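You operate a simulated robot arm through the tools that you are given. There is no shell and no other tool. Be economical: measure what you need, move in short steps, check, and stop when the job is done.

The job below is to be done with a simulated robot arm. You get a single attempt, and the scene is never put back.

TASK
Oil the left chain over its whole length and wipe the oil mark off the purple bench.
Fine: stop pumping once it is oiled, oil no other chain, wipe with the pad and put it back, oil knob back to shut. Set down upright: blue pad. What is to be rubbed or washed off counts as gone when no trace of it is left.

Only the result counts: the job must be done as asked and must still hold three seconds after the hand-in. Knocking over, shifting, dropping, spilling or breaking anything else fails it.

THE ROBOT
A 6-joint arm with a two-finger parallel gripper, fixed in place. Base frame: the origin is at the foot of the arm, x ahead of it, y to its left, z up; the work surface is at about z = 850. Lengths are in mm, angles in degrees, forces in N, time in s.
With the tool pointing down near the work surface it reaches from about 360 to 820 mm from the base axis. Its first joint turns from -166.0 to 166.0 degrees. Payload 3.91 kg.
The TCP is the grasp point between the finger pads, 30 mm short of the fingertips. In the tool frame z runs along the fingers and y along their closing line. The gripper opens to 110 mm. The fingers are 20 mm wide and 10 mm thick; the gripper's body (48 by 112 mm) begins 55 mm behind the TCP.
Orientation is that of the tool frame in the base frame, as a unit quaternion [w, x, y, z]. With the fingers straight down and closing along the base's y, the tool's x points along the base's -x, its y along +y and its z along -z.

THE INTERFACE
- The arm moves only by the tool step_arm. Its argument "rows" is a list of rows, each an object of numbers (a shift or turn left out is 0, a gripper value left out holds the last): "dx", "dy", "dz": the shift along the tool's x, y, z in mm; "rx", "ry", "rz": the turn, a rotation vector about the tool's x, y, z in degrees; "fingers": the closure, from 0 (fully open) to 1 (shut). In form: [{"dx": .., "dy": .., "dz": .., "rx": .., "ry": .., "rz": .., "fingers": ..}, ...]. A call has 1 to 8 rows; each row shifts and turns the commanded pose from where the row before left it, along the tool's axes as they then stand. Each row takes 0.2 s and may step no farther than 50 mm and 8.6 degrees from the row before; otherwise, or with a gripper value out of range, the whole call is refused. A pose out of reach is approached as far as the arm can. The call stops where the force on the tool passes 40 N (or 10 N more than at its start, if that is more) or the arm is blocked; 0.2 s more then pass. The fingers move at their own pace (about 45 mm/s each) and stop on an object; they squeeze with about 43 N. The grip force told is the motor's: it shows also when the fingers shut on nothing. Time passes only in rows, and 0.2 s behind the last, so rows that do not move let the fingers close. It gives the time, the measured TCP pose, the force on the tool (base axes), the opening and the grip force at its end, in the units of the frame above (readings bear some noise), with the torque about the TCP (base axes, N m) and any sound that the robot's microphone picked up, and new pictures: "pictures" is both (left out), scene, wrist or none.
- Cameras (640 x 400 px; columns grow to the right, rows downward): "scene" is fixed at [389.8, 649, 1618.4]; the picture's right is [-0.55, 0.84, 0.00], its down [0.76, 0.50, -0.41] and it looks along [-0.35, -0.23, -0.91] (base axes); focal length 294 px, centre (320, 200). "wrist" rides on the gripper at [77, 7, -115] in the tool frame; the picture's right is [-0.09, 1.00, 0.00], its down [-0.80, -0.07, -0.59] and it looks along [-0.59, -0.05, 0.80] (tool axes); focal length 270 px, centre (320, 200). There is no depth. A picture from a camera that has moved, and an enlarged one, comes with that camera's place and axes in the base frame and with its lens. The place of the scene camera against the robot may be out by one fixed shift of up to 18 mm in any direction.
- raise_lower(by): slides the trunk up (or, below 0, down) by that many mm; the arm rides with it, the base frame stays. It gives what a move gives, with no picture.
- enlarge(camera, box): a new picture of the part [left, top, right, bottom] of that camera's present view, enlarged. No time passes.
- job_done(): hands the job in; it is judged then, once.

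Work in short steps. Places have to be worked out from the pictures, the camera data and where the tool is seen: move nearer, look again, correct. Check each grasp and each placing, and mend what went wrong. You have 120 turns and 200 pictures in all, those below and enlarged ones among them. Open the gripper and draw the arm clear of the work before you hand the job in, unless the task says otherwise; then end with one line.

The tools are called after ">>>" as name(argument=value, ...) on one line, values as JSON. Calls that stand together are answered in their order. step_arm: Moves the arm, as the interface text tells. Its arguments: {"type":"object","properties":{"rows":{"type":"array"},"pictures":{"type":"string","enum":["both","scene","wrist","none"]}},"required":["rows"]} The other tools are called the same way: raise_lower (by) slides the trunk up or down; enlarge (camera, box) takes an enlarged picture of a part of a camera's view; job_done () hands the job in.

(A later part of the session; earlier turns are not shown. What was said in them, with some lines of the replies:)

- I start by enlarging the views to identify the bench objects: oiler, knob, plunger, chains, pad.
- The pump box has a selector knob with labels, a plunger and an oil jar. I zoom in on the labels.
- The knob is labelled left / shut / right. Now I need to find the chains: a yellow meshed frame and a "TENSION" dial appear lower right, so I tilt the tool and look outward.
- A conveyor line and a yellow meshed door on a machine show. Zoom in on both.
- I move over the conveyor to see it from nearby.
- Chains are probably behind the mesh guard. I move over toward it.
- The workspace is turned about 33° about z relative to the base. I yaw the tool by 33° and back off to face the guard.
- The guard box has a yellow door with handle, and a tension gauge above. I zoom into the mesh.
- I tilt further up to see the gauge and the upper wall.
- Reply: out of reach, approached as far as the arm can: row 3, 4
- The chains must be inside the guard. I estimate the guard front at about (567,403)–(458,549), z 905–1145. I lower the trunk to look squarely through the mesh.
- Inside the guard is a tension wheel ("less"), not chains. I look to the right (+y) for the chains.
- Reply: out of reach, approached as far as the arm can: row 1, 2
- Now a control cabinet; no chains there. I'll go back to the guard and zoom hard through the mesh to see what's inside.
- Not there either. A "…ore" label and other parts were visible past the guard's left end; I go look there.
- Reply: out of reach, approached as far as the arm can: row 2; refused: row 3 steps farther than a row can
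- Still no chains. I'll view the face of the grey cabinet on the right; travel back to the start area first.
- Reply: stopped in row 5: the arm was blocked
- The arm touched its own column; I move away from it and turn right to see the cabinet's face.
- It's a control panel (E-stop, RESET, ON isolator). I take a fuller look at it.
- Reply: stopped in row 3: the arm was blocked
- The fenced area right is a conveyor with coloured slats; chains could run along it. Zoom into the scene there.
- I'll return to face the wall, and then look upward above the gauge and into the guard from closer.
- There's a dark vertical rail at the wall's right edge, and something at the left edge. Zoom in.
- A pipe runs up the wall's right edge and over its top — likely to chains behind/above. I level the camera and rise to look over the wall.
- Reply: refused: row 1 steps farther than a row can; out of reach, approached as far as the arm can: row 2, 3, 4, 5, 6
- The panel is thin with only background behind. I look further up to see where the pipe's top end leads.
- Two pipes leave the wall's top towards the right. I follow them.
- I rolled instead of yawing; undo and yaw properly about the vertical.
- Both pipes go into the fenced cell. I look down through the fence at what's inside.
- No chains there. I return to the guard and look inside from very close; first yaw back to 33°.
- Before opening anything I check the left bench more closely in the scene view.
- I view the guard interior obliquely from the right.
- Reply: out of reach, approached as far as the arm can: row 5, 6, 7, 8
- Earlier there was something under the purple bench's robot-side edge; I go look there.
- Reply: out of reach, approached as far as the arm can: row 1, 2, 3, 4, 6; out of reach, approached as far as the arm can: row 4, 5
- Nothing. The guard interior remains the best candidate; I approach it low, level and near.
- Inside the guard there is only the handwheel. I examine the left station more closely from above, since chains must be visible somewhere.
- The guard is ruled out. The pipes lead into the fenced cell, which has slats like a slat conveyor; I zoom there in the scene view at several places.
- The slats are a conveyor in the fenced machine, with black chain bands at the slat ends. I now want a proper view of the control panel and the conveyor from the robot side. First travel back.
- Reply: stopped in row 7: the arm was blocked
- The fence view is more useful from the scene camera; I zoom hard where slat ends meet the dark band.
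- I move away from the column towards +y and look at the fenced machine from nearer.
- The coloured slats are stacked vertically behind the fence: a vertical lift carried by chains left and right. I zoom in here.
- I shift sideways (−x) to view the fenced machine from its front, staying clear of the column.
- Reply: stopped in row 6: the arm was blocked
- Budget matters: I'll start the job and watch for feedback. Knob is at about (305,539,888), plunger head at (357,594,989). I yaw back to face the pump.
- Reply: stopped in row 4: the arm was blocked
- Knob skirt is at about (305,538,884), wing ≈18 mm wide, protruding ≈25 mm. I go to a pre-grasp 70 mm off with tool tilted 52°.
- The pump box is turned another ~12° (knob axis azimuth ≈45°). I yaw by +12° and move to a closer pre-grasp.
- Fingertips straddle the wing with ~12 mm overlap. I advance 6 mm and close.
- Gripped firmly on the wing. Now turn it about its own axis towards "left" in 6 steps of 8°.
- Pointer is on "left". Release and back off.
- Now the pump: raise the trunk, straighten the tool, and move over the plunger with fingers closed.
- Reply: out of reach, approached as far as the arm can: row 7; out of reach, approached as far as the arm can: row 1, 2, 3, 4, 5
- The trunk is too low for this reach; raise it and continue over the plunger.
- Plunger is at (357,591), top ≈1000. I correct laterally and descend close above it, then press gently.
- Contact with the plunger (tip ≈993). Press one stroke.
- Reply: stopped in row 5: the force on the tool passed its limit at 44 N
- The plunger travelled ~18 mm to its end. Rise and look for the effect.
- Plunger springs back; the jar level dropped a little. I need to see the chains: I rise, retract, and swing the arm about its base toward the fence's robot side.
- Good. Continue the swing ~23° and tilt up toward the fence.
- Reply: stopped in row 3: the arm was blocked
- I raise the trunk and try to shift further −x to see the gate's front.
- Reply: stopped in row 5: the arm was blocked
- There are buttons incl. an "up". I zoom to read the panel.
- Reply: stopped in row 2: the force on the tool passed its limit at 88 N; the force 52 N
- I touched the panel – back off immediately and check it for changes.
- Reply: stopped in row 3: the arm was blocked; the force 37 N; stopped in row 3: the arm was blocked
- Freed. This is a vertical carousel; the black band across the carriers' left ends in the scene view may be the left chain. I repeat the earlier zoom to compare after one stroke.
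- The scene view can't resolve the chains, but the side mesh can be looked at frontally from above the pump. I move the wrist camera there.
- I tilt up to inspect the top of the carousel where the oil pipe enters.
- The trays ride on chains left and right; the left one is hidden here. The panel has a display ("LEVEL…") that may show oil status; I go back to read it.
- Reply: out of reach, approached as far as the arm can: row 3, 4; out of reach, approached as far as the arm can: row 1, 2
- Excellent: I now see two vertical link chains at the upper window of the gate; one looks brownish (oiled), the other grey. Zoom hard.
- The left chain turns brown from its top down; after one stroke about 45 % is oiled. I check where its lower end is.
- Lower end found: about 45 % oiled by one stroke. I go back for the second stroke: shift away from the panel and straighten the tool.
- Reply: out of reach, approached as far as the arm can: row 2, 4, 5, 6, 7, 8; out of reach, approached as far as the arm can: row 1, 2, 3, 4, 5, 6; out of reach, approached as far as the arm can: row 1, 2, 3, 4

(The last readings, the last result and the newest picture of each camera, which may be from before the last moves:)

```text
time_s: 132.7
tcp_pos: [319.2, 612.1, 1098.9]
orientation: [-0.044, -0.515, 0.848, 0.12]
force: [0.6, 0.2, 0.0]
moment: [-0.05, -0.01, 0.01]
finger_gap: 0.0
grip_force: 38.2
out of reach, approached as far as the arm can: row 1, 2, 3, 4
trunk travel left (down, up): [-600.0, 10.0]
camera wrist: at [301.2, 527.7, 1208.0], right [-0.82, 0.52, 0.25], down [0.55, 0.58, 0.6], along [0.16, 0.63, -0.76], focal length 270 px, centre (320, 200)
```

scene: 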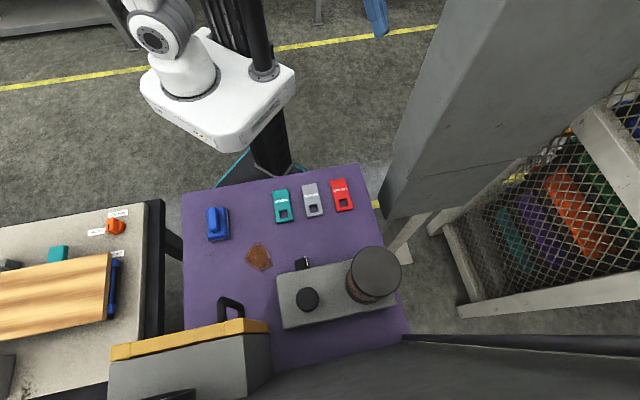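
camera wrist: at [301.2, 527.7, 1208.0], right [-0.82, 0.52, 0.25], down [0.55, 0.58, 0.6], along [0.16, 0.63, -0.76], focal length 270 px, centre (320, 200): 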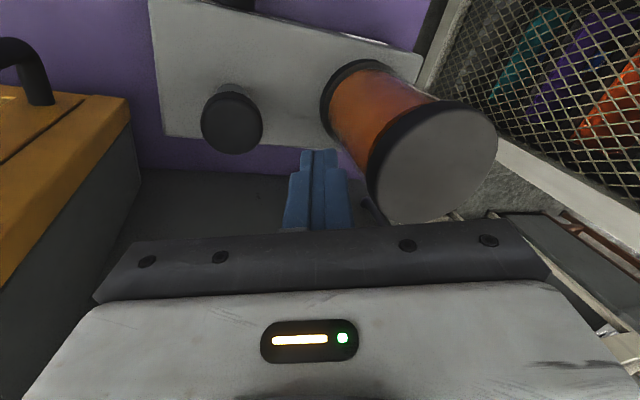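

The wrist didn't fully reach that turn. I move up and off the jar toward the plunger, then turn again.

>>> step_arm(rows=[{"dy": -33, "dz": -33}, {"rx": 3.7, "ry": 0.3, "rz": 3.6}, {"rx": 3.7, "ry": 0.3, "rz": 3.6}, {"rx": 3.7, "ry": 0.3, "rz": 3.6}, {"rx": 3.7, "ry": 0.3, "rz": 3.6}], pictures="none")

```text
time_s: 133.9
tcp_pos: [353.7, 582.9, 1115.4]
orientation: [-0.043, -0.487, 0.864, 0.117]
force: [0.8, -0.1, 0.1]
moment: [-0.01, 0.04, 0.0]
finger_gap: 0.0
grip_force: 38.0
out of reach, approached as far as the arm can: row 2, 3, 4, 5
trunk travel left (down, up): [-600.0, 10.0]
```

>>> step_arm(rows=[{"dz": -30}, {"rx": 5, "ry": 0.8}, {"rx": 5, "ry": 0.8}, {"rx": 4, "ry": 0.7}, {}], pictures="both")

```text
time_s: 135.1
tcp_pos: [359.9, 579.3, 1144.9]
orientation: [-0.044, -0.488, 0.863, 0.121]
force: [0.2, -0.2, -1.5]
moment: [-0.01, 0.03, -0.01]
finger_gap: 0.0
grip_force: 37.5
out of reach, approached as far as the arm can: row 2, 3, 4
trunk travel left (down, up): [-600.0, 10.0]
camera wrist: at [336.2, 497.2, 1254.2], right [-0.78, 0.57, 0.25], down [0.59, 0.55, 0.59], along [0.19, 0.61, -0.77], focal length 270 px, centre (320, 200)
```

scene: 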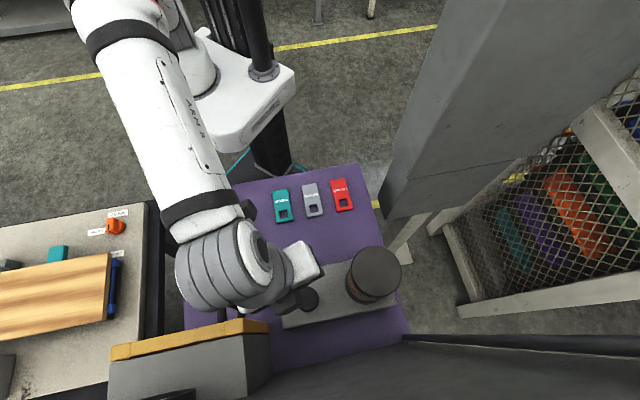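
wrist: 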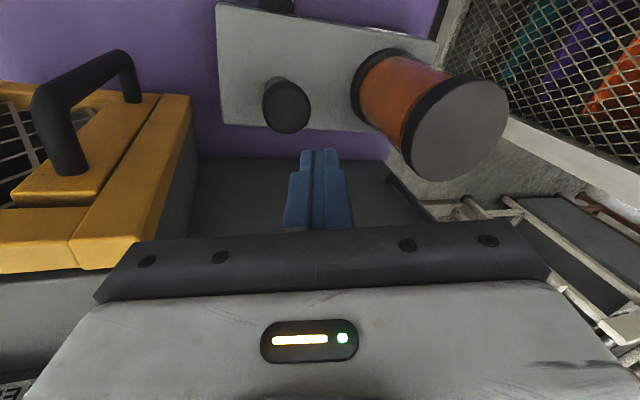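

The wrist is in a flipped configuration (housing beside the gripper). I retreat upward and tilt the tool forward so as to pass back through the straight-wrist pose.

>>> step_arm(rows=[{"dz": -40}, {"dz": -40, "dx": 25}, {"dx": 45}, {"dx": 45}, {"ry": -8}, {"ry": -8}, {"ry": -8}, {"ry": -8}], pictures="none")

>>> step_arm(rows=[{"ry": -8}, {"ry": -8}, {"ry": -8}, {"ry": -8}], pictures="both")

```text
time_s: 136.9
tcp_pos: [313.5, 467.5, 1219.6]
orientation: [0.197, -0.437, 0.841, 0.25]
force: [0.5, -0.4, -0.6]
moment: [-0.01, 0.01, 0.02]
finger_gap: 0.0
grip_force: 37.7
trunk travel left (down, up): [-600.0, 10.0]
```

```text
time_s: 137.9
tcp_pos: [308.1, 470.8, 1218.9]
orientation: [0.364, -0.376, 0.776, 0.352]
force: [-0.8, -0.7, 0.0]
moment: [-0.02, 0.0, -0.02]
finger_gap: 0.1
grip_force: 37.5
out of reach, approached as far as the arm can: row 2, 3
trunk travel left (down, up): [-600.0, 10.0]
camera wrist: at [232.9, 354.7, 1213.4], right [-0.8, 0.5, 0.34], down [0.24, -0.26, 0.94], along [0.55, 0.83, 0.09], focal length 270 px, centre (320, 200)
```

scene: 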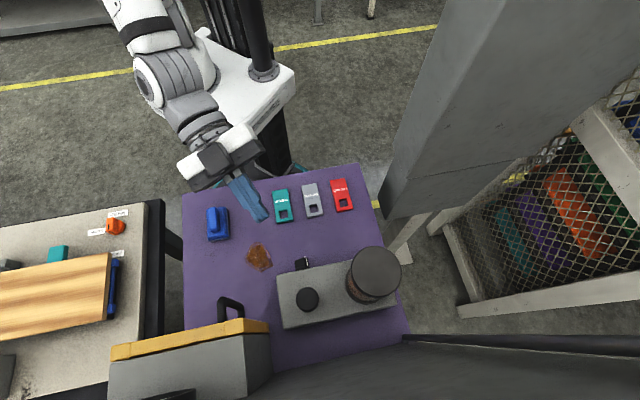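
wrist: 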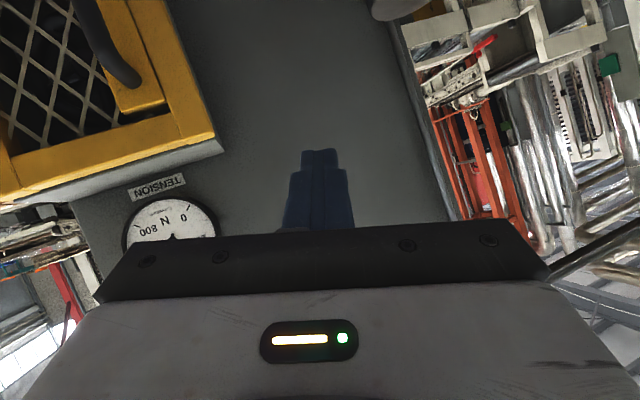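

>>> step_arm(rows=[{"rx": 6, "ry": 2.7, "rz": -2.3}, {"rx": 6, "ry": 2.7, "rz": -2.3}, {"rx": 6, "ry": 2.7, "rz": -2.3}, {}], pictures="none")

```text
time_s: 138.9
tcp_pos: [311.4, 474.0, 1223.6]
orientation: [0.393, -0.379, 0.808, 0.223]
force: [0.0, -0.7, 1.2]
moment: [0.02, 0.03, 0.0]
finger_gap: 0.0
grip_force: 37.9
out of reach, approached as far as the arm can: row 3
trunk travel left (down, up): [-600.0, 10.0]
```

>>> step_arm(rows=[{"rx": 0.6, "ry": 7.6}, {"rx": 0.6, "ry": 7.6}, {"rx": 0.6, "ry": 7.6}, {"rx": 0.6, "ry": 7.6}, {"rx": 0.6, "ry": 7.6}, {"rx": 0.6, "ry": 7.6}, {"rx": 0.6, "ry": 7.6}], pictures="scene")

```text
time_s: 140.5
tcp_pos: [276.6, 470.3, 1182.2]
orientation: [0.134, -0.398, 0.908, -0.011]
force: [-0.7, 0.8, 0.2]
moment: [0.02, -0.03, 0.02]
finger_gap: 0.0
grip_force: 37.3
out of reach, approached as far as the arm can: row 1, 2, 5, 6, 7
trunk travel left (down, up): [-600.0, 10.0]
```

scene: 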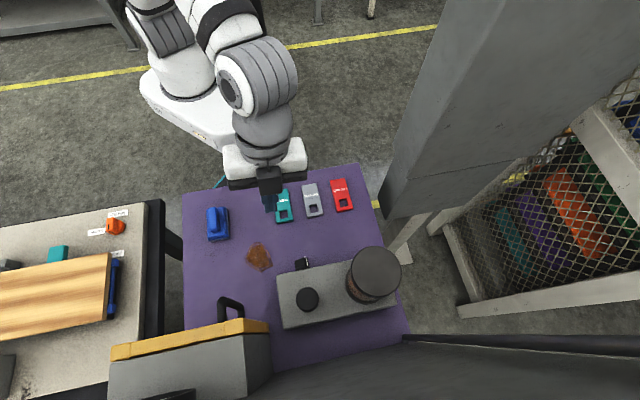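

Wrist is back in line. Lower the trunk 80 and finish straightening, then move over the plunger.

>>> raise_lower(by=-80)

>>> step_arm(rows=[{"dx": -30, "dz": -20}, {"dx": -35, "ry": 5}, {"dx": -35, "ry": 5}, {"ry": 4}], pictures="none")

```text
time_s: 141.7
tcp_pos: [277.1, 471.8, 1103.9]
orientation: [0.135, -0.399, 0.907, -0.011]
force: [-0.3, 0.7, 0.4]
moment: [-0.02, 0.0, 0.01]
finger_gap: 0.0
grip_force: 37.3
trunk travel left (down, up): [-520.0, 90.0]
```

```text
time_s: 142.7
tcp_pos: [328.2, 533.3, 1123.6]
orientation: [0.085, -0.388, 0.912, -0.103]
force: [-0.6, -0.6, 0.2]
moment: [0.03, -0.01, 0.01]
finger_gap: 0.1
grip_force: 37.6
out of reach, approached as far as the arm can: row 1, 2, 3, 4
trunk travel left (down, up): [-520.0, 90.0]
```

>>> step_arm(rows=[{"dz": -20}], pictures="scene")

```text
time_s: 143.1
tcp_pos: [322.2, 531.8, 1140.0]
orientation: [0.087, -0.387, 0.912, -0.105]
force: [0.0, -0.4, 0.5]
moment: [0.03, -0.02, -0.01]
finger_gap: 0.0
grip_force: 38.0
out of reach, approached as far as the arm can: row 1
trunk travel left (down, up): [-520.0, 90.0]
```

scene: 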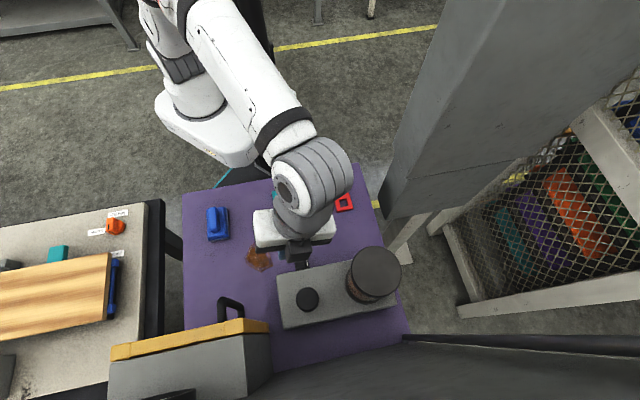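

I can press with this 15° tilt. I position the fingertips over the plunger (TCP ≈ (350,595)).

>>> step_arm(rows=[{"dx": -32, "dy": 11.7}, {"dx": -32, "dy": 11.7}], pictures="both")

```text
time_s: 143.7
tcp_pos: [353.0, 590.6, 1131.1]
orientation: [0.088, -0.387, 0.911, -0.107]
force: [-0.4, 1.2, 0.0]
moment: [0.01, -0.01, 0.02]
finger_gap: 0.0
grip_force: 37.8
out of reach, approached as far as the arm can: row 1, 2
trunk travel left (down, up): [-520.0, 90.0]
camera wrist: at [268.8, 553.7, 1233.9], right [-0.62, 0.74, -0.26], down [0.45, 0.61, 0.65], along [0.64, 0.29, -0.71], focal length 270 px, centre (320, 200)
```

scene: 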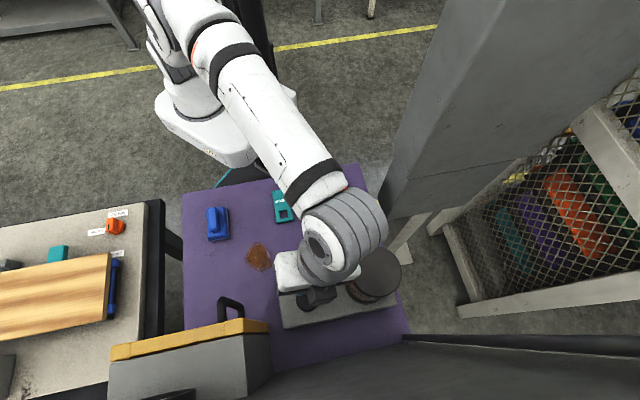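
wrist: 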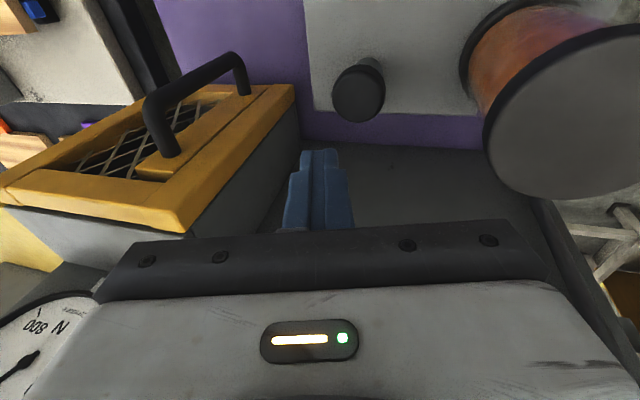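

>>> step_arm(rows=[{"dx": 2, "dy": 14.5, "dz": 35}, {"dx": 2.9, "dy": 9.8, "dz": 36.6}], pictures="wrist")

```text
time_s: 144.3
tcp_pos: [347.9, 588.7, 1050.9]
orientation: [0.084, -0.388, 0.912, -0.101]
force: [0.1, 0.6, 1.2]
moment: [0.0, 0.03, -0.01]
finger_gap: 0.2
grip_force: 38.1
out of reach, approached as far as the arm can: row 1, 2
trunk travel left (down, up): [-520.0, 90.0]
camera wrist: at [264.4, 550.7, 1154.8], right [-0.63, 0.74, -0.24], down [0.46, 0.6, 0.65], along [0.63, 0.3, -0.72], focal length 270 px, centre (320, 200)
```

wrist: 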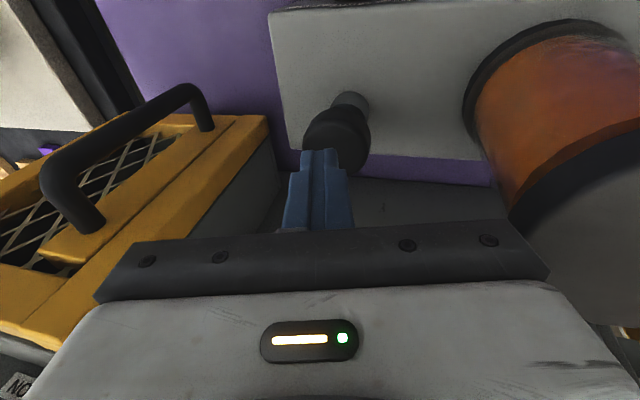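

>>> step_arm(rows=[{"dx": -2.5, "dy": 6, "dz": 13}, {"dx": 1, "dy": 3.5, "dz": 13}, {"dx": 0.6, "dy": 2, "dz": 7.5}, {"dx": 0.5, "dy": 1.6, "dz": 6}, {"dx": 0.5, "dy": 1.6, "dz": 6}, {"dx": 0.5, "dy": 1.6, "dz": 6}], pictures="none")

```text
time_s: 145.5
tcp_pos: [346.5, 582.2, 1006.4]
orientation: [0.086, -0.388, 0.913, -0.09]
force: [-4.7, -5.6, 16.6]
moment: [-0.14, 0.19, 0.01]
finger_gap: 0.2
grip_force: 37.8
out of reach, approached as far as the arm can: row 1, 2, 3, 4
trunk travel left (down, up): [-520.0, 90.0]
stopped in row 5: the force on the tool passed its limit at 46 N (the readings are from after the stop); the commanded pose is now the measured one
```

Second full stroke done (same end depth). Rise and retreat to look at the chain again.

>>> step_arm(rows=[{"dx": -1.6, "dy": -5, "dz": -19}, {"dx": -3, "dy": -10, "dz": -38}, {"dx": -3, "dy": -10, "dz": -38}, {"dx": 45}, {"dx": 45}, {"dx": 45, "dz": -10}, {"dx": 30, "dz": -30}], pictures="none")

>>> raise_lower(by=80)

>>> step_arm(rows=[{"ry": -8}, {"ry": -8}, {"ry": -8}, {"ry": -8}, {"ry": -8}, {"ry": -8}], pictures="scene")

```text
time_s: 147.1
tcp_pos: [224.5, 464.6, 1123.5]
orientation: [0.09, -0.388, 0.912, -0.094]
force: [0.2, -0.4, 0.2]
moment: [0.02, -0.01, -0.01]
finger_gap: 0.0
grip_force: 37.7
trunk travel left (down, up): [-520.0, 90.0]
```

```text
time_s: 148.2
tcp_pos: [224.7, 465.7, 1205.3]
orientation: [0.089, -0.387, 0.913, -0.095]
force: [0.6, -0.8, -0.1]
moment: [0.05, -0.03, -0.03]
finger_gap: 0.2
grip_force: 38.1
trunk travel left (down, up): [-600.0, 10.0]
```

```text
time_s: 149.6
tcp_pos: [223.6, 464.1, 1204.4]
orientation: [0.453, -0.393, 0.797, 0.073]
force: [-0.6, -0.1, -0.4]
moment: [0.01, -0.03, 0.02]
finger_gap: 0.0
grip_force: 37.6
trunk travel left (down, up): [-600.0, 10.0]
```

scene: 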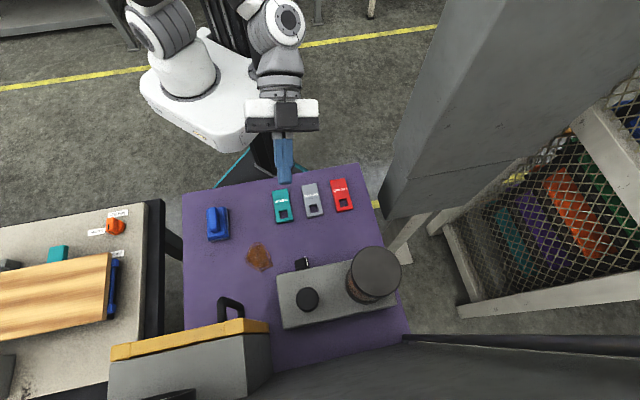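

>>> step_arm(rows=[{"rx": -6.7, "ry": -1.9, "rz": -1.75}, {"rx": -6.7, "ry": -1.9, "rz": -1.75}, {"rx": -6.7, "ry": -1.9, "rz": -1.75}, {"rx": -6.7, "ry": -1.9, "rz": -1.75}, {"rx": -6.7, "ry": -1.9, "rz": -1.75}, {"rx": -6.7, "ry": -1.9, "rz": -1.75}], pictures="none")

>>> step_arm(rows=[{"dx": -11, "dy": 40.6, "dz": -8}, {"dx": -11, "dy": 40.6, "dz": -8}, {"dx": -11, "dy": 40.6, "dz": -8}, {"dx": -11, "dy": 40.6, "dz": -8}, {"dx": -11, "dy": 40.6, "dz": -8}, {"dx": -11, "dy": 40.6, "dz": -8}, {"dx": -11, "dy": 35, "dz": -8}], pictures="wrist")

```text
time_s: 151.0
tcp_pos: [224.9, 464.2, 1203.8]
orientation: [0.37, -0.584, 0.638, 0.339]
force: [0.4, 0.4, 0.5]
moment: [0.03, 0.0, 0.0]
finger_gap: 0.0
grip_force: 37.5
trunk travel left (down, up): [-600.0, 10.0]
```

```text
time_s: 152.6
tcp_pos: [-53.9, 478.4, 1297.9]
orientation: [0.37, -0.585, 0.638, 0.337]
force: [0.1, 1.3, 0.3]
moment: [0.04, 0.02, 0.03]
finger_gap: 0.0
grip_force: 37.8
trunk travel left (down, up): [-600.0, 10.0]
camera wrist: at [-71.5, 341.9, 1288.4], right [-0.99, 0.13, 0.07], down [0.06, -0.12, 0.99], along [0.14, 0.98, 0.11], focal length 270 px, centre (320, 200)
```

wrist: 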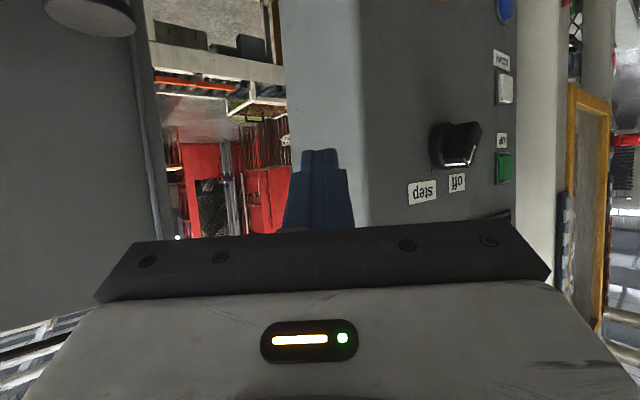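

Reached cleanly. Zoom on the left chain.

>>> enlarge(camera="wrist", box=[550, 130, 640, 350])

```text
1.82 times, centred on (595, 240) of wrist
camera zoom: at [-71.5, 341.9, 1288.4], right [-0.99, 0.13, 0.07], down [0.06, -0.12, 0.99], along [0.14, 0.98, 0.11], focal length 491 px, centre (-180, 127)
```

zoom: 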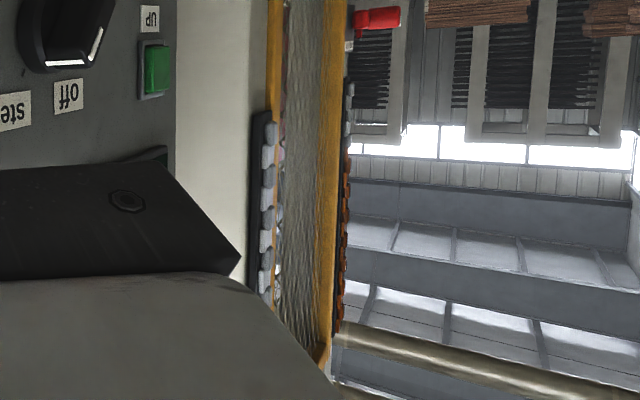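

>>> enlarge(camera="wrist", box=[595, 165, 635, 245])

>>> enlarge(camera="wrist", box=[595, 235, 635, 315])

```text
5.00 times, centred on (615, 205) of wrist
camera zoom: at [-71.5, 341.9, 1288.4], right [-0.99, 0.13, 0.07], down [0.06, -0.12, 0.99], along [0.14, 0.98, 0.11], focal length 1351 px, centre (-1155, 175)
```

zoom: 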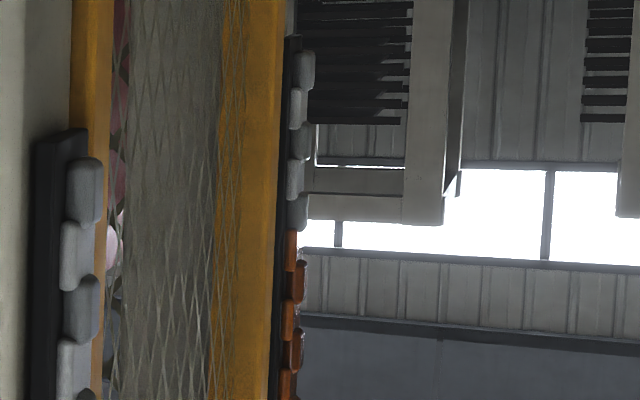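

```text
5.00 times, centred on (615, 275) of wrist
camera zoom: at [-71.5, 341.9, 1288.4], right [-0.99, 0.13, 0.07], down [0.06, -0.12, 0.99], along [0.14, 0.98, 0.11], focal length 1351 px, centre (-1155, -175)
```

zoom: 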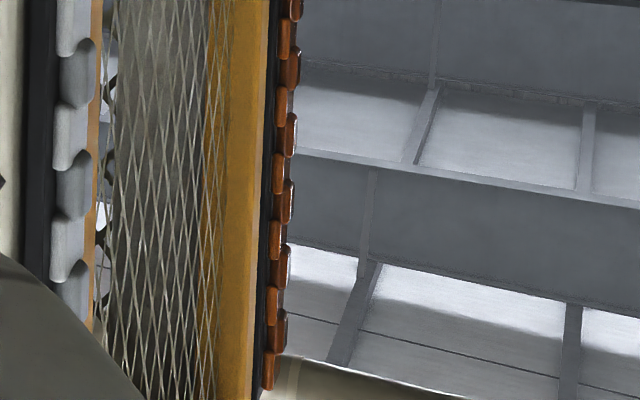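

About 15 of 20 links are oiled. Oil may still be creeping; I wait and look again.

>>> step_arm(rows=[{}, {}, {}, {}, {}, {}, {}, {}], pictures="none")

>>> step_arm(rows=[{}, {}, {}, {}, {}, {}, {}, {}], pictures="none")

>>> enlarge(camera="wrist", box=[595, 165, 635, 245])

```text
time_s: 154.4
tcp_pos: [-51.9, 478.4, 1296.3]
orientation: [0.371, -0.584, 0.637, 0.339]
force: [-0.3, 0.5, -0.8]
moment: [-0.02, 0.01, -0.01]
finger_gap: 0.0
grip_force: 37.6
trunk travel left (down, up): [-600.0, 10.0]
```

```text
time_s: 156.2
tcp_pos: [-51.8, 479.7, 1297.9]
orientation: [0.37, -0.585, 0.638, 0.338]
force: [0.7, 0.3, 0.6]
moment: [0.01, 0.01, 0.0]
finger_gap: 0.0
grip_force: 37.6
trunk travel left (down, up): [-600.0, 10.0]
```

```text
5.00 times, centred on (615, 205) of wrist
camera zoom: at [-70.6, 342.0, 1288.4], right [-0.99, 0.13, 0.08], down [0.06, -0.12, 0.99], along [0.14, 0.98, 0.11], focal length 1351 px, centre (-1155, 175)
```

zoom: 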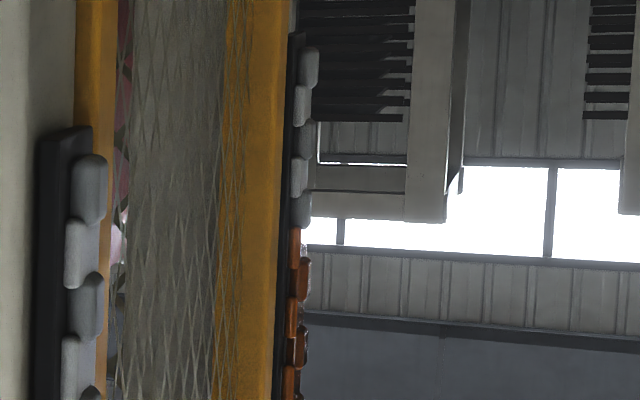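

Unchanged: 5 links still dry, so a third stroke is needed. I retrace the proven path back above the plunger.

>>> step_arm(rows=[{"dx": 11, "dy": -35, "dz": 8}, {"dx": 11, "dy": -40.6, "dz": 8}, {"dx": 11, "dy": -40.6, "dz": 8}, {"dx": 11, "dy": -40.6, "dz": 8}, {"dx": 11, "dy": -40.6, "dz": 8}, {"dx": 11, "dy": -40.6, "dz": 8}, {"dx": 11, "dy": -40.6, "dz": 8}], pictures="none")

>>> step_arm(rows=[{"rx": 6.7, "ry": 1.9, "rz": 1.75}, {"rx": 6.7, "ry": 1.9, "rz": 1.75}, {"rx": 6.7, "ry": 1.9, "rz": 1.75}, {"rx": 6.7, "ry": 1.9, "rz": 1.75}, {"rx": 6.7, "ry": 1.9, "rz": 1.75}, {"rx": 6.7, "ry": 1.9, "rz": 1.75}], pictures="none")

>>> step_arm(rows=[{"ry": 8}, {"ry": 8}, {"ry": 8}, {"ry": 8}, {"ry": 8}, {"ry": 8}], pictures="none")

>>> raise_lower(by=-80)

>>> step_arm(rows=[{"dx": -30, "dz": 30}, {"dx": -45, "dz": 10}, {"dx": -45}, {"dx": -45}, {"dx": 3, "dy": 10, "dz": 38}], pictures="wrist")

```text
time_s: 157.8
tcp_pos: [227.9, 464.7, 1203.0]
orientation: [0.37, -0.584, 0.639, 0.337]
force: [0.3, 0.0, -0.4]
moment: [0.01, 0.0, -0.01]
finger_gap: 0.0
grip_force: 37.9
trunk travel left (down, up): [-600.0, 10.0]
```

```text
time_s: 159.2
tcp_pos: [224.2, 465.6, 1204.8]
orientation: [0.453, -0.393, 0.797, 0.071]
force: [0.4, 0.0, 0.3]
moment: [0.0, 0.04, -0.04]
finger_gap: 0.0
grip_force: 37.4
trunk travel left (down, up): [-600.0, 10.0]
```

```text
time_s: 160.6
tcp_pos: [225.8, 465.0, 1202.3]
orientation: [0.087, -0.389, 0.912, -0.094]
force: [0.8, 0.7, 0.8]
moment: [-0.01, -0.01, 0.02]
finger_gap: 0.0
grip_force: 37.6
trunk travel left (down, up): [-600.0, 10.0]
```

```text
time_s: 161.8
tcp_pos: [225.5, 464.2, 1123.7]
orientation: [0.088, -0.388, 0.913, -0.094]
force: [0.7, -0.1, 0.2]
moment: [0.03, 0.0, -0.01]
finger_gap: 0.0
grip_force: 38.1
trunk travel left (down, up): [-520.0, 90.0]
```

```text
time_s: 163.0
tcp_pos: [345.6, 581.8, 1060.1]
orientation: [0.089, -0.388, 0.913, -0.094]
force: [-0.2, 0.5, -0.1]
moment: [-0.05, 0.03, -0.01]
finger_gap: 0.1
grip_force: 37.6
trunk travel left (down, up): [-520.0, 90.0]
camera wrist: at [261.7, 541.9, 1162.6], right [-0.63, 0.74, -0.23], down [0.46, 0.59, 0.66], along [0.63, 0.31, -0.71], focal length 270 px, centre (320, 200)
```

wrist: 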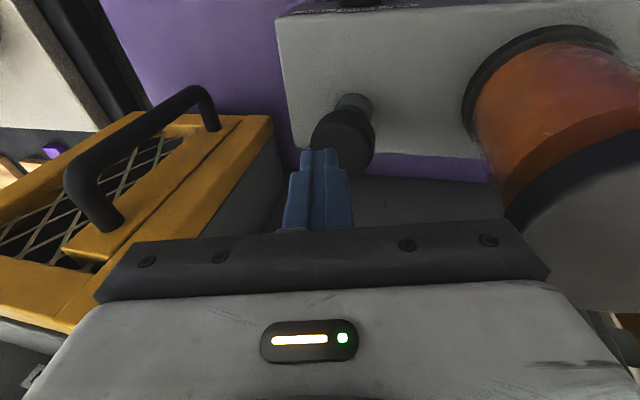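

Tips were ~13 mm off the plunger's centre; I correct, do the third stroke, rise, and go back to the viewing pose in one go.

>>> step_arm(rows=[{"dx": -9.8, "dy": 7.8, "dz": 11.6}, {"dx": 0.9, "dy": 3.1, "dz": 11.6}, {"dx": 0.46, "dy": 1.55, "dz": 5.8}, {"dx": 0.46, "dy": 1.55, "dz": 5.8}, {"dx": 0.46, "dy": 1.55, "dz": 5.8}, {"dx": 0.46, "dy": 1.55, "dz": 5.8}, {"dx": 0.46, "dy": 1.55, "dz": 5.8}, {"dx": 0.46, "dy": 1.55, "dz": 5.8}], pictures="none")

>>> step_arm(rows=[{"dx": -1.6, "dy": -5, "dz": -19}, {"dx": -3, "dy": -10, "dz": -38}, {"dx": -3, "dy": -10, "dz": -38}, {"dx": 45}, {"dx": 45}, {"dx": 45, "dz": -10}, {"dx": 30, "dz": -30}], pictures="none")

>>> raise_lower(by=80)

>>> step_arm(rows=[{"ry": -8}, {"ry": -8}, {"ry": -8}, {"ry": -8}, {"ry": -8}, {"ry": -8}], pictures="none")

>>> step_arm(rows=[{"rx": -6.7, "ry": -1.9, "rz": -1.75}, {"rx": -6.7, "ry": -1.9, "rz": -1.75}, {"rx": -6.7, "ry": -1.9, "rz": -1.75}, {"rx": -6.7, "ry": -1.9, "rz": -1.75}, {"rx": -6.7, "ry": -1.9, "rz": -1.75}, {"rx": -6.7, "ry": -1.9, "rz": -1.75}], pictures="none")

>>> step_arm(rows=[{"dx": -11, "dy": 40.6, "dz": -8}, {"dx": -11, "dy": 40.6, "dz": -8}, {"dx": -11, "dy": 40.6, "dz": -8}, {"dx": -11, "dy": 40.6, "dz": -8}, {"dx": -11, "dy": 40.6, "dz": -8}, {"dx": -11, "dy": 40.6, "dz": -8}, {"dx": -11, "dy": 35, "dz": -8}], pictures="none")

>>> enlarge(camera="wrist", box=[590, 165, 640, 325])

```text
time_s: 164.8
tcp_pos: [350.5, 592.0, 1006.2]
orientation: [0.092, -0.388, 0.913, -0.092]
force: [0.9, 1.6, 33.3]
moment: [-0.04, 0.2, -0.02]
finger_gap: 0.0
grip_force: 37.7
trunk travel left (down, up): [-520.0, 90.0]
```

```text
time_s: 166.4
tcp_pos: [228.1, 476.8, 1125.1]
orientation: [0.089, -0.388, 0.913, -0.094]
force: [0.4, -0.5, -0.6]
moment: [0.02, -0.02, 0.0]
finger_gap: 0.0
grip_force: 37.8
trunk travel left (down, up): [-520.0, 90.0]
```

```text
time_s: 167.6
tcp_pos: [229.9, 478.2, 1204.4]
orientation: [0.09, -0.388, 0.913, -0.093]
force: [0.0, 0.1, -0.1]
moment: [0.0, -0.01, 0.03]
finger_gap: 0.0
grip_force: 37.5
trunk travel left (down, up): [-600.0, 10.0]
```

```text
time_s: 169.0
tcp_pos: [228.4, 478.0, 1203.8]
orientation: [0.454, -0.392, 0.797, 0.073]
force: [-0.2, -0.2, 0.5]
moment: [0.02, -0.02, 0.04]
finger_gap: 0.1
grip_force: 37.5
trunk travel left (down, up): [-600.0, 10.0]
```

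```text
time_s: 170.4
tcp_pos: [229.9, 477.8, 1206.0]
orientation: [0.37, -0.585, 0.638, 0.338]
force: [0.7, 0.5, 0.7]
moment: [0.01, -0.02, 0.01]
finger_gap: 0.2
grip_force: 38.1
trunk travel left (down, up): [-600.0, 10.0]
```

```text
time_s: 172.0
tcp_pos: [-50.5, 492.6, 1299.6]
orientation: [0.37, -0.586, 0.637, 0.337]
force: [-0.3, -0.3, 0.5]
moment: [-0.01, -0.01, -0.01]
finger_gap: 0.0
grip_force: 37.2
trunk travel left (down, up): [-600.0, 10.0]
```

```text
2.50 times, centred on (615, 245) of wrist
camera zoom: at [-69.5, 355.4, 1290.4], right [-0.99, 0.13, 0.07], down [0.06, -0.12, 0.99], along [0.14, 0.98, 0.11], focal length 676 px, centre (-418, 88)
```

zoom: 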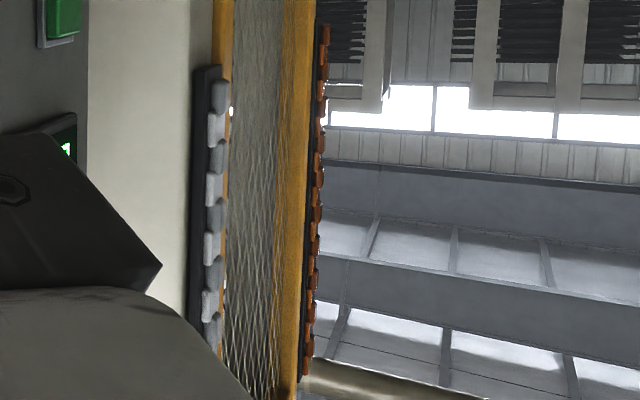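

The whole left chain is now oiled and the right one is dry: no more pumping. Now I retrace and go to the knob's pre-grasp pose (aligned with the "left" position).

>>> step_arm(rows=[{"dx": 11, "dy": -35, "dz": 8}, {"dx": 11, "dy": -40.6, "dz": 8}, {"dx": 11, "dy": -40.6, "dz": 8}, {"dx": 11, "dy": -40.6, "dz": 8}, {"dx": 11, "dy": -40.6, "dz": 8}, {"dx": 11, "dy": -40.6, "dz": 8}, {"dx": 11, "dy": -40.6, "dz": 8}], pictures="none")

>>> step_arm(rows=[{"rx": 6.7, "ry": 1.9, "rz": 1.75}, {"rx": 6.7, "ry": 1.9, "rz": 1.75}, {"rx": 6.7, "ry": 1.9, "rz": 1.75}, {"rx": 6.7, "ry": 1.9, "rz": 1.75}, {"rx": 6.7, "ry": 1.9, "rz": 1.75}, {"rx": 6.7, "ry": 1.9, "rz": 1.75}], pictures="none")

>>> step_arm(rows=[{"rx": 4, "ry": -0.15, "rz": -5.9, "fingers": 0.68}, {"rx": 4, "ry": -0.15, "rz": -5.9}, {"rx": 4, "ry": -0.15, "rz": -5.9}, {"rx": 4, "ry": -0.15, "rz": -5.9}, {"rx": 4, "ry": -0.15, "rz": -5.9}], pictures="none")

>>> raise_lower(by=-264)

>>> step_arm(rows=[{"dx": -5.8, "dy": 16.5, "dz": -24.4}, {"dx": -5.8, "dy": 16.5, "dz": -24.4}], pictures="wrist")

```text
time_s: 173.6
tcp_pos: [232.4, 480.1, 1204.5]
orientation: [0.37, -0.584, 0.638, 0.338]
force: [-0.1, -0.5, 0.9]
moment: [0.04, 0.04, 0.01]
finger_gap: 0.1
grip_force: 38.0
trunk travel left (down, up): [-600.0, 10.0]
```

```text
time_s: 175.0
tcp_pos: [227.8, 479.2, 1203.7]
orientation: [0.453, -0.393, 0.797, 0.071]
force: [0.3, 0.7, -0.9]
moment: [-0.01, 0.02, -0.01]
finger_gap: 0.0
grip_force: 37.4
trunk travel left (down, up): [-600.0, 10.0]
```

```text
time_s: 176.2
tcp_pos: [228.7, 479.1, 1204.1]
orientation: [0.522, -0.498, 0.668, -0.182]
force: [0.5, -0.2, -0.2]
moment: [0.03, 0.01, 0.0]
finger_gap: 35.3
grip_force: 0.0
trunk travel left (down, up): [-600.0, 10.0]
```

```text
time_s: 178.9
tcp_pos: [228.6, 478.4, 940.1]
orientation: [0.522, -0.497, 0.669, -0.181]
force: [0.1, -0.2, -0.1]
moment: [-0.03, 0.02, -0.03]
finger_gap: 35.3
grip_force: 0.0
trunk travel left (down, up): [-336.0, 274.0]
```

```text
time_s: 179.5
tcp_pos: [169.1, 488.2, 940.0]
orientation: [0.522, -0.498, 0.668, -0.181]
force: [0.1, 0.8, 0.0]
moment: [-0.01, -0.03, -0.02]
finger_gap: 35.2
grip_force: 0.0
trunk travel left (down, up): [-336.0, 274.0]
camera wrist: at [68.6, 394.3, 940.4], right [-0.48, 0.51, -0.71], down [-0.52, 0.49, 0.7], along [0.71, 0.71, 0.03], focal length 270 px, centre (320, 200)
```

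wrist: 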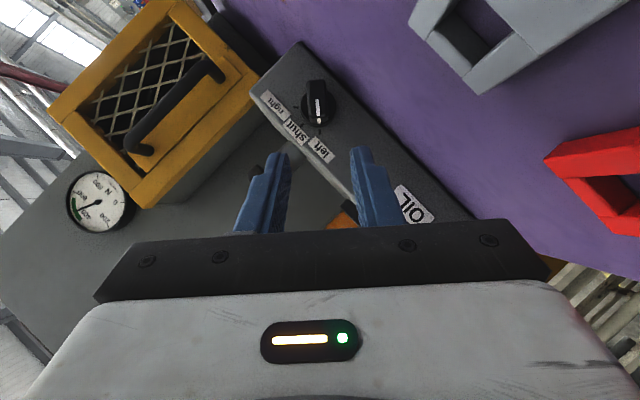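

Well aligned. Advance, grip, turn back 48° to "shut", release, back off and check.

>>> step_arm(rows=[{"dz": 37}, {"dz": 37}, {"dz": 25}, {"dz": 12, "dx": -0.7, "dy": -0.6}, {"fingers": 1}, {}, {}, {}], pictures="none")

>>> step_arm(rows=[{"dx": 0.14, "dy": -2.58, "dz": 0.11, "rx": -4.93, "rz": 6.3}, {"dx": 0.14, "dy": -2.58, "dz": 0.11, "rx": -4.93, "rz": 6.3}, {"dx": 0.14, "dy": -2.58, "dz": 0.11, "rx": -4.93, "rz": 6.3}, {"dx": 0.14, "dy": -2.58, "dz": 0.11, "rx": -4.93, "rz": 6.3}, {"dx": 0.14, "dy": -2.58, "dz": 0.11, "rx": -4.93, "rz": 6.3}, {"dx": 0.14, "dy": -2.58, "dz": 0.11, "rx": -4.93, "rz": 6.3}, {}], pictures="none")

>>> step_arm(rows=[{"fingers": 0.6}, {}, {}, {"dz": -25}, {"dz": -40}, {"dz": -40}], pictures="none")

>>> enlarge(camera="wrist", box=[240, 40, 400, 180])

```text
time_s: 181.3
tcp_pos: [266.8, 520.1, 899.4]
orientation: [0.522, -0.498, 0.668, -0.18]
force: [-5.2, -2.6, 5.5]
moment: [0.57, -0.65, -0.36]
finger_gap: 18.2
grip_force: 45.1
trunk travel left (down, up): [-336.0, 274.0]
```

```text
time_s: 182.9
tcp_pos: [277.1, 509.6, 907.1]
orientation: [0.412, -0.37, 0.815, 0.172]
force: [1.3, -11.1, 20.0]
moment: [0.51, -0.69, -1.22]
finger_gap: 18.6
grip_force: 45.1
trunk travel left (down, up): [-336.0, 274.0]
```

```text
time_s: 184.3
tcp_pos: [221.3, 451.1, 967.0]
orientation: [0.41, -0.371, 0.816, 0.169]
force: [0.3, 0.4, 0.4]
moment: [0.03, -0.02, 0.01]
finger_gap: 44.1
grip_force: 0.0
trunk travel left (down, up): [-336.0, 274.0]
```

```text
2.86 times, centred on (320, 110) of wrist
camera zoom: at [123.6, 352.8, 975.7], right [-0.71, 0.7, 0.04], down [0.04, -0.02, 1.0], along [0.7, 0.71, -0.02], focal length 772 px, centre (320, 457)
```

zoom: 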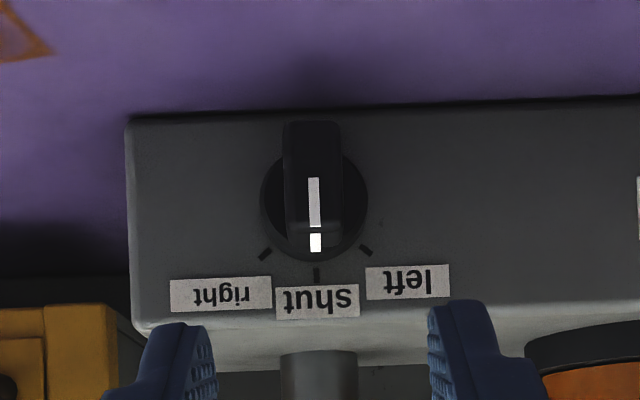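

Knob is at "shut". Now the pad, near (322,265): raise trunk, straighten the tool at yaw 33°, and move above it.

>>> raise_lower(by=200)

>>> step_arm(rows=[{"rx": 4.7, "rz": 3.7, "fingers": 0.45}, {"rx": 4.7, "rz": 3.7}, {"dy": -40}, {"dy": -40}, {"dy": -40}, {"dy": -40}, {"dy": -35}], pictures="none")

>>> step_arm(rows=[{"ry": 7.4}, {"ry": 7.4}, {"ry": 7.4}, {"ry": 7.4}, {"ry": 7.4}, {"ry": 7.4}, {"ry": 7.4}], pictures="wrist")

```text
time_s: 186.4
tcp_pos: [220.6, 451.1, 1167.2]
orientation: [0.409, -0.371, 0.816, 0.169]
force: [0.0, 1.3, 0.4]
moment: [-0.01, -0.01, -0.01]
finger_gap: 44.1
grip_force: 0.1
trunk travel left (down, up): [-536.0, 74.0]
```

```text
time_s: 188.0
tcp_pos: [334.7, 294.6, 1172.0]
orientation: [0.427, -0.283, 0.849, 0.128]
force: [0.4, 0.8, 0.5]
moment: [-0.02, 0.0, 0.01]
finger_gap: 60.4
grip_force: 0.1
trunk travel left (down, up): [-536.0, 74.0]
```

```text
time_s: 189.6
tcp_pos: [300.4, 314.0, 1116.7]
orientation: [0.089, -0.298, 0.948, -0.069]
force: [0.5, -0.6, 0.0]
moment: [0.02, 0.01, 0.01]
finger_gap: 60.5
grip_force: 0.0
out of reach, approached as far as the arm can: row 4, 5, 6, 7
trunk travel left (down, up): [-536.0, 74.0]
camera wrist: at [210.4, 283.4, 1217.7], right [-0.48, 0.86, -0.17], down [0.56, 0.45, 0.69], along [0.67, 0.24, -0.7], focal length 270 px, centre (320, 200)
```

wrist: 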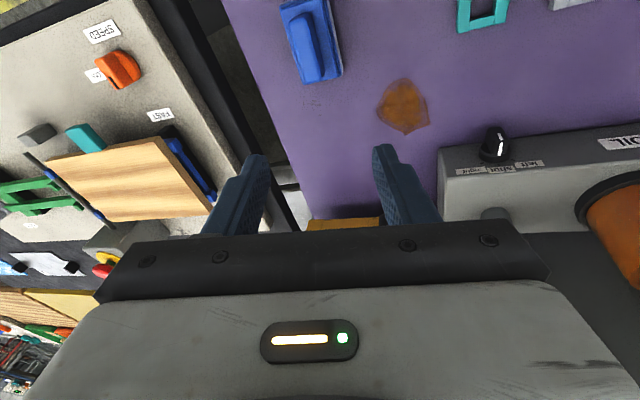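

The wrist can't reach exact vertical in this branch, but a forward tilt of 42° in the ridge's plane works for the pad. I set that orientation and hover at the pad.

>>> step_arm(rows=[{"rx": -1.87, "ry": -6.86, "rz": 1.13}, {"rx": -1.87, "ry": -6.86, "rz": 1.13}, {"rx": -1.87, "ry": -6.86, "rz": 1.13}, {"rx": -1.87, "ry": -6.86, "rz": 1.13}, {"rx": -1.87, "ry": -6.86, "rz": 1.13}], pictures="none")

>>> raise_lower(by=-150)

>>> step_arm(rows=[{"dx": 9, "dy": -26.8, "dz": -8}, {"dx": 9, "dy": -26.8, "dz": -8}], pictures="both")

>>> enlarge(camera="scene", box=[180, 170, 300, 290])

```text
time_s: 190.8
tcp_pos: [300.0, 314.9, 1117.3]
orientation: [0.343, -0.265, 0.895, 0.105]
force: [0.1, 1.1, 0.0]
moment: [-0.03, 0.01, 0.03]
finger_gap: 60.6
grip_force: 0.0
trunk travel left (down, up): [-536.0, 74.0]
```

```text
time_s: 192.6
tcp_pos: [300.4, 315.4, 966.0]
orientation: [0.344, -0.265, 0.895, 0.104]
force: [0.2, -0.3, -0.8]
moment: [-0.03, 0.01, 0.02]
finger_gap: 60.5
grip_force: 0.1
trunk travel left (down, up): [-386.0, 224.0]
```

```text
time_s: 193.2
tcp_pos: [317.0, 269.8, 977.3]
orientation: [0.342, -0.264, 0.896, 0.102]
force: [0.2, 0.2, -0.1]
moment: [0.02, -0.02, 0.01]
finger_gap: 60.5
grip_force: 0.1
out of reach, approached as far as the arm can: row 2
trunk travel left (down, up): [-386.0, 224.0]
```

scene: 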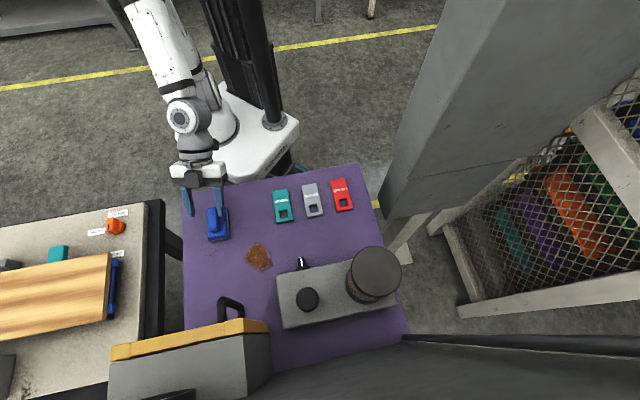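

```text
refused: no pictures are left
5 turns are left
```

No pictures remain and 5 turns are left, so I work from measured poses. The last scene picture shows the fingers straddling the pad laterally; I lower with the trunk so the fingertips sit just above the pad base and close on the ridge.

>>> raise_lower(by=-74)

>>> step_arm(rows=[{"fingers": 1}, {}, {}, {}, {}, {}], pictures="none")

>>> step_arm(rows=[{"dx": 0.7, "dz": 0.7}, {}], pictures="none")

```text
time_s: 194.3
tcp_pos: [318.1, 269.6, 902.7]
orientation: [0.342, -0.266, 0.895, 0.104]
force: [0.6, 0.7, 0.9]
moment: [0.01, -0.01, 0.03]
finger_gap: 60.5
grip_force: 0.1
trunk travel left (down, up): [-312.0, 298.0]
```

```text
time_s: 195.7
tcp_pos: [316.6, 270.8, 904.0]
orientation: [0.343, -0.266, 0.895, 0.104]
force: [-0.3, 0.4, 1.2]
moment: [0.02, 0.0, 0.02]
finger_gap: 49.1
grip_force: 42.6
trunk travel left (down, up): [-312.0, 298.0]
no pictures are left
```

```text
time_s: 196.3
tcp_pos: [317.2, 270.5, 902.1]
orientation: [0.343, -0.264, 0.895, 0.103]
force: [-0.3, -2.5, 9.1]
moment: [-0.15, 0.0, 0.16]
finger_gap: 48.8
grip_force: 43.5
trunk travel left (down, up): [-312.0, 298.0]
no pictures are left
4 turns are left
```

I hold the pad by its 49 mm body (9 N contact with the bench). I press slightly more, slide to the mark and wipe it with overlapping strokes.

>>> step_arm(rows=[{"dx": 0.67, "dz": 0.74}, {"dx": -18.35, "dy": 20, "dz": 16.5}, {"dx": -18.35, "dy": 20, "dz": 16.5}, {"dx": -18.35, "dy": 20, "dz": 16.5}, {"dy": 37}, {"dy": 37}, {"dy": -37}, {"dy": -37}], pictures="none")

>>> step_arm(rows=[{"dx": -8.9, "dz": 8}, {"dy": 37}, {"dy": 37}, {"dy": -37}, {"dy": -37}, {"dx": -8.9, "dz": 8}, {"dy": 37}, {"dy": 37}], pictures="none")

>>> step_arm(rows=[{"dy": -37}, {"dy": -37}, {"dy": 37}, {"dy": 37}, {"dx": 8.9, "dz": -8}, {"dy": -37}, {"dy": -37}, {"dy": 37}], pictures="none")

>>> step_arm(rows=[{"dx": 14.9, "dz": -13.4}, {"dx": -23.8, "dz": 21.4}, {"dy": 20}, {"dx": 23.8, "dz": -21.4}, {"dx": -23.8, "dz": 21.4}, {"dy": 17}, {"dx": 23.8, "dz": -21.4}, {"dx": -14.9, "dz": 13.4}], pictures="none")

>>> step_arm(rows=[{"dy": -37}, {"dy": -37}, {"dy": 37}, {"dy": 37}, {"dy": -37}, {"dy": -37}], pictures="none")

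```text
time_s: 198.1
tcp_pos: [347.7, 361.1, 902.4]
orientation: [0.343, -0.264, 0.895, 0.103]
force: [-2.2, 0.2, 18.1]
moment: [0.49, -0.07, 0.42]
finger_gap: 48.3
grip_force: 43.2
trunk travel left (down, up): [-312.0, 298.0]
no pictures are left
```

```text
time_s: 199.9
tcp_pos: [327.5, 436.3, 902.9]
orientation: [0.342, -0.265, 0.896, 0.104]
force: [5.2, -4.6, 24.2]
moment: [-0.14, -0.55, -0.08]
finger_gap: 47.8
grip_force: 43.1
trunk travel left (down, up): [-312.0, 298.0]
no pictures are left
```

```text
time_s: 201.7
tcp_pos: [335.5, 395.5, 900.9]
orientation: [0.344, -0.264, 0.895, 0.104]
force: [3.2, -2.4, 18.0]
moment: [-0.17, -0.46, -0.02]
finger_gap: 47.2
grip_force: 43.2
trunk travel left (down, up): [-312.0, 298.0]
no pictures are left
```

```text
time_s: 203.5
tcp_pos: [315.7, 428.0, 902.3]
orientation: [0.342, -0.265, 0.895, 0.103]
force: [0.0, 1.1, 4.0]
moment: [0.13, -0.14, 0.1]
finger_gap: 46.4
grip_force: 43.2
trunk travel left (down, up): [-312.0, 298.0]
no pictures are left
```

```text
time_s: 204.9
tcp_pos: [356.6, 366.4, 900.6]
orientation: [0.343, -0.265, 0.895, 0.103]
force: [0.8, -2.4, 3.9]
moment: [-0.01, 0.02, 0.03]
finger_gap: 46.5
grip_force: 42.8
trunk travel left (down, up): [-312.0, 298.0]
no pictures are left
3 turns are left
```

Contact force was 18–24 N over most strokes, weaker at the end. I press a bit more, wipe once more over the full area, then slide the pad back home.

>>> step_arm(rows=[{"dx": 0.7, "dz": 0.78}, {"dy": 40}, {"dy": 41}, {"dy": -40}, {"dy": -41}, {"dx": 10.4, "dz": -9.4}, {"dy": 40}, {"dy": 41}], pictures="none")

>>> step_arm(rows=[{"dx": 0.4, "dy": -40, "dz": 0.45}, {"dy": -41}, {"dx": -17.8, "dz": 16.1}, {"dy": 37}, {"dy": 37}, {"dy": -37}, {"dy": -37}], pictures="none")

>>> step_arm(rows=[{"dx": 23.3, "dy": -19.7, "dz": -21.9}, {"dx": 23.3, "dy": -19.7, "dz": -21.9}, {"dx": 23.3, "dy": -19.7, "dz": -21.9}, {}], pictures="none")

```text
time_s: 206.7
tcp_pos: [299.4, 427.6, 901.6]
orientation: [0.342, -0.266, 0.895, 0.103]
force: [-0.8, 1.6, 8.0]
moment: [0.26, -0.4, -0.02]
finger_gap: 46.0
grip_force: 43.0
trunk travel left (down, up): [-312.0, 298.0]
no pictures are left
```

```text
time_s: 208.3
tcp_pos: [364.2, 373.7, 901.8]
orientation: [0.344, -0.265, 0.895, 0.104]
force: [-1.0, 1.3, 19.2]
moment: [-0.37, 0.45, 0.09]
finger_gap: 45.9
grip_force: 42.8
trunk travel left (down, up): [-312.0, 298.0]
no pictures are left
```

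```text
time_s: 209.3
tcp_pos: [314.4, 273.1, 900.2]
orientation: [0.342, -0.264, 0.896, 0.104]
force: [-2.8, -0.8, 19.2]
moment: [0.36, -0.54, 0.1]
finger_gap: 46.2
grip_force: 43.1
trunk travel left (down, up): [-312.0, 298.0]
no pictures are left
2 turns are left
```

Pad is back at its place within ~4 mm. I correct, unload, open, and rise clear.

>>> step_arm(rows=[{"dy": -3.7}, {"dx": -0.9, "dz": -1}, {"fingers": 0.35}, {}, {}, {}, {}], pictures="none")

>>> raise_lower(by=200)

>>> step_arm(rows=[{"fingers": 0}, {}, {}], pictures="none")

```text
time_s: 210.9
tcp_pos: [318.0, 268.7, 902.5]
orientation: [0.342, -0.264, 0.896, 0.102]
force: [-0.4, 0.0, -0.9]
moment: [-0.02, 0.01, 0.0]
finger_gap: 71.6
grip_force: 0.0
trunk travel left (down, up): [-312.0, 298.0]
no pictures are left
```

```text
time_s: 213.1
tcp_pos: [318.4, 269.0, 1100.7]
orientation: [0.341, -0.265, 0.896, 0.103]
force: [0.3, -0.8, -0.2]
moment: [0.02, 0.0, 0.04]
finger_gap: 71.3
grip_force: 0.0
trunk travel left (down, up): [-512.0, 98.0]
```

```text
time_s: 213.9
tcp_pos: [319.0, 269.3, 1101.6]
orientation: [0.342, -0.265, 0.896, 0.102]
force: [-0.6, -0.6, -0.1]
moment: [0.04, 0.0, 0.0]
finger_gap: 110.0
grip_force: 0.0
trunk travel left (down, up): [-512.0, 98.0]
no pictures are left
1 turns are left
```

The gripper is open and clear of the work. The left chain is oiled, the knob is on shut, and the pad is back in place, so I hand in.

>>> job_done()

```text
The job is handed in.
```

I oiled the left chain over its full length in three strokes, left the right chain dry and set the knob back to shut (all three seen in pictures). I also wiped the oil mark and put the pad back within a few millimetres by the arm's readings, but I had no pictures left to confirm that the mark is gone or that the pad is upright. While looking for the chains, the fingers or arm also hit something near the control panel once, at 88 N; I saw no change in the later views.
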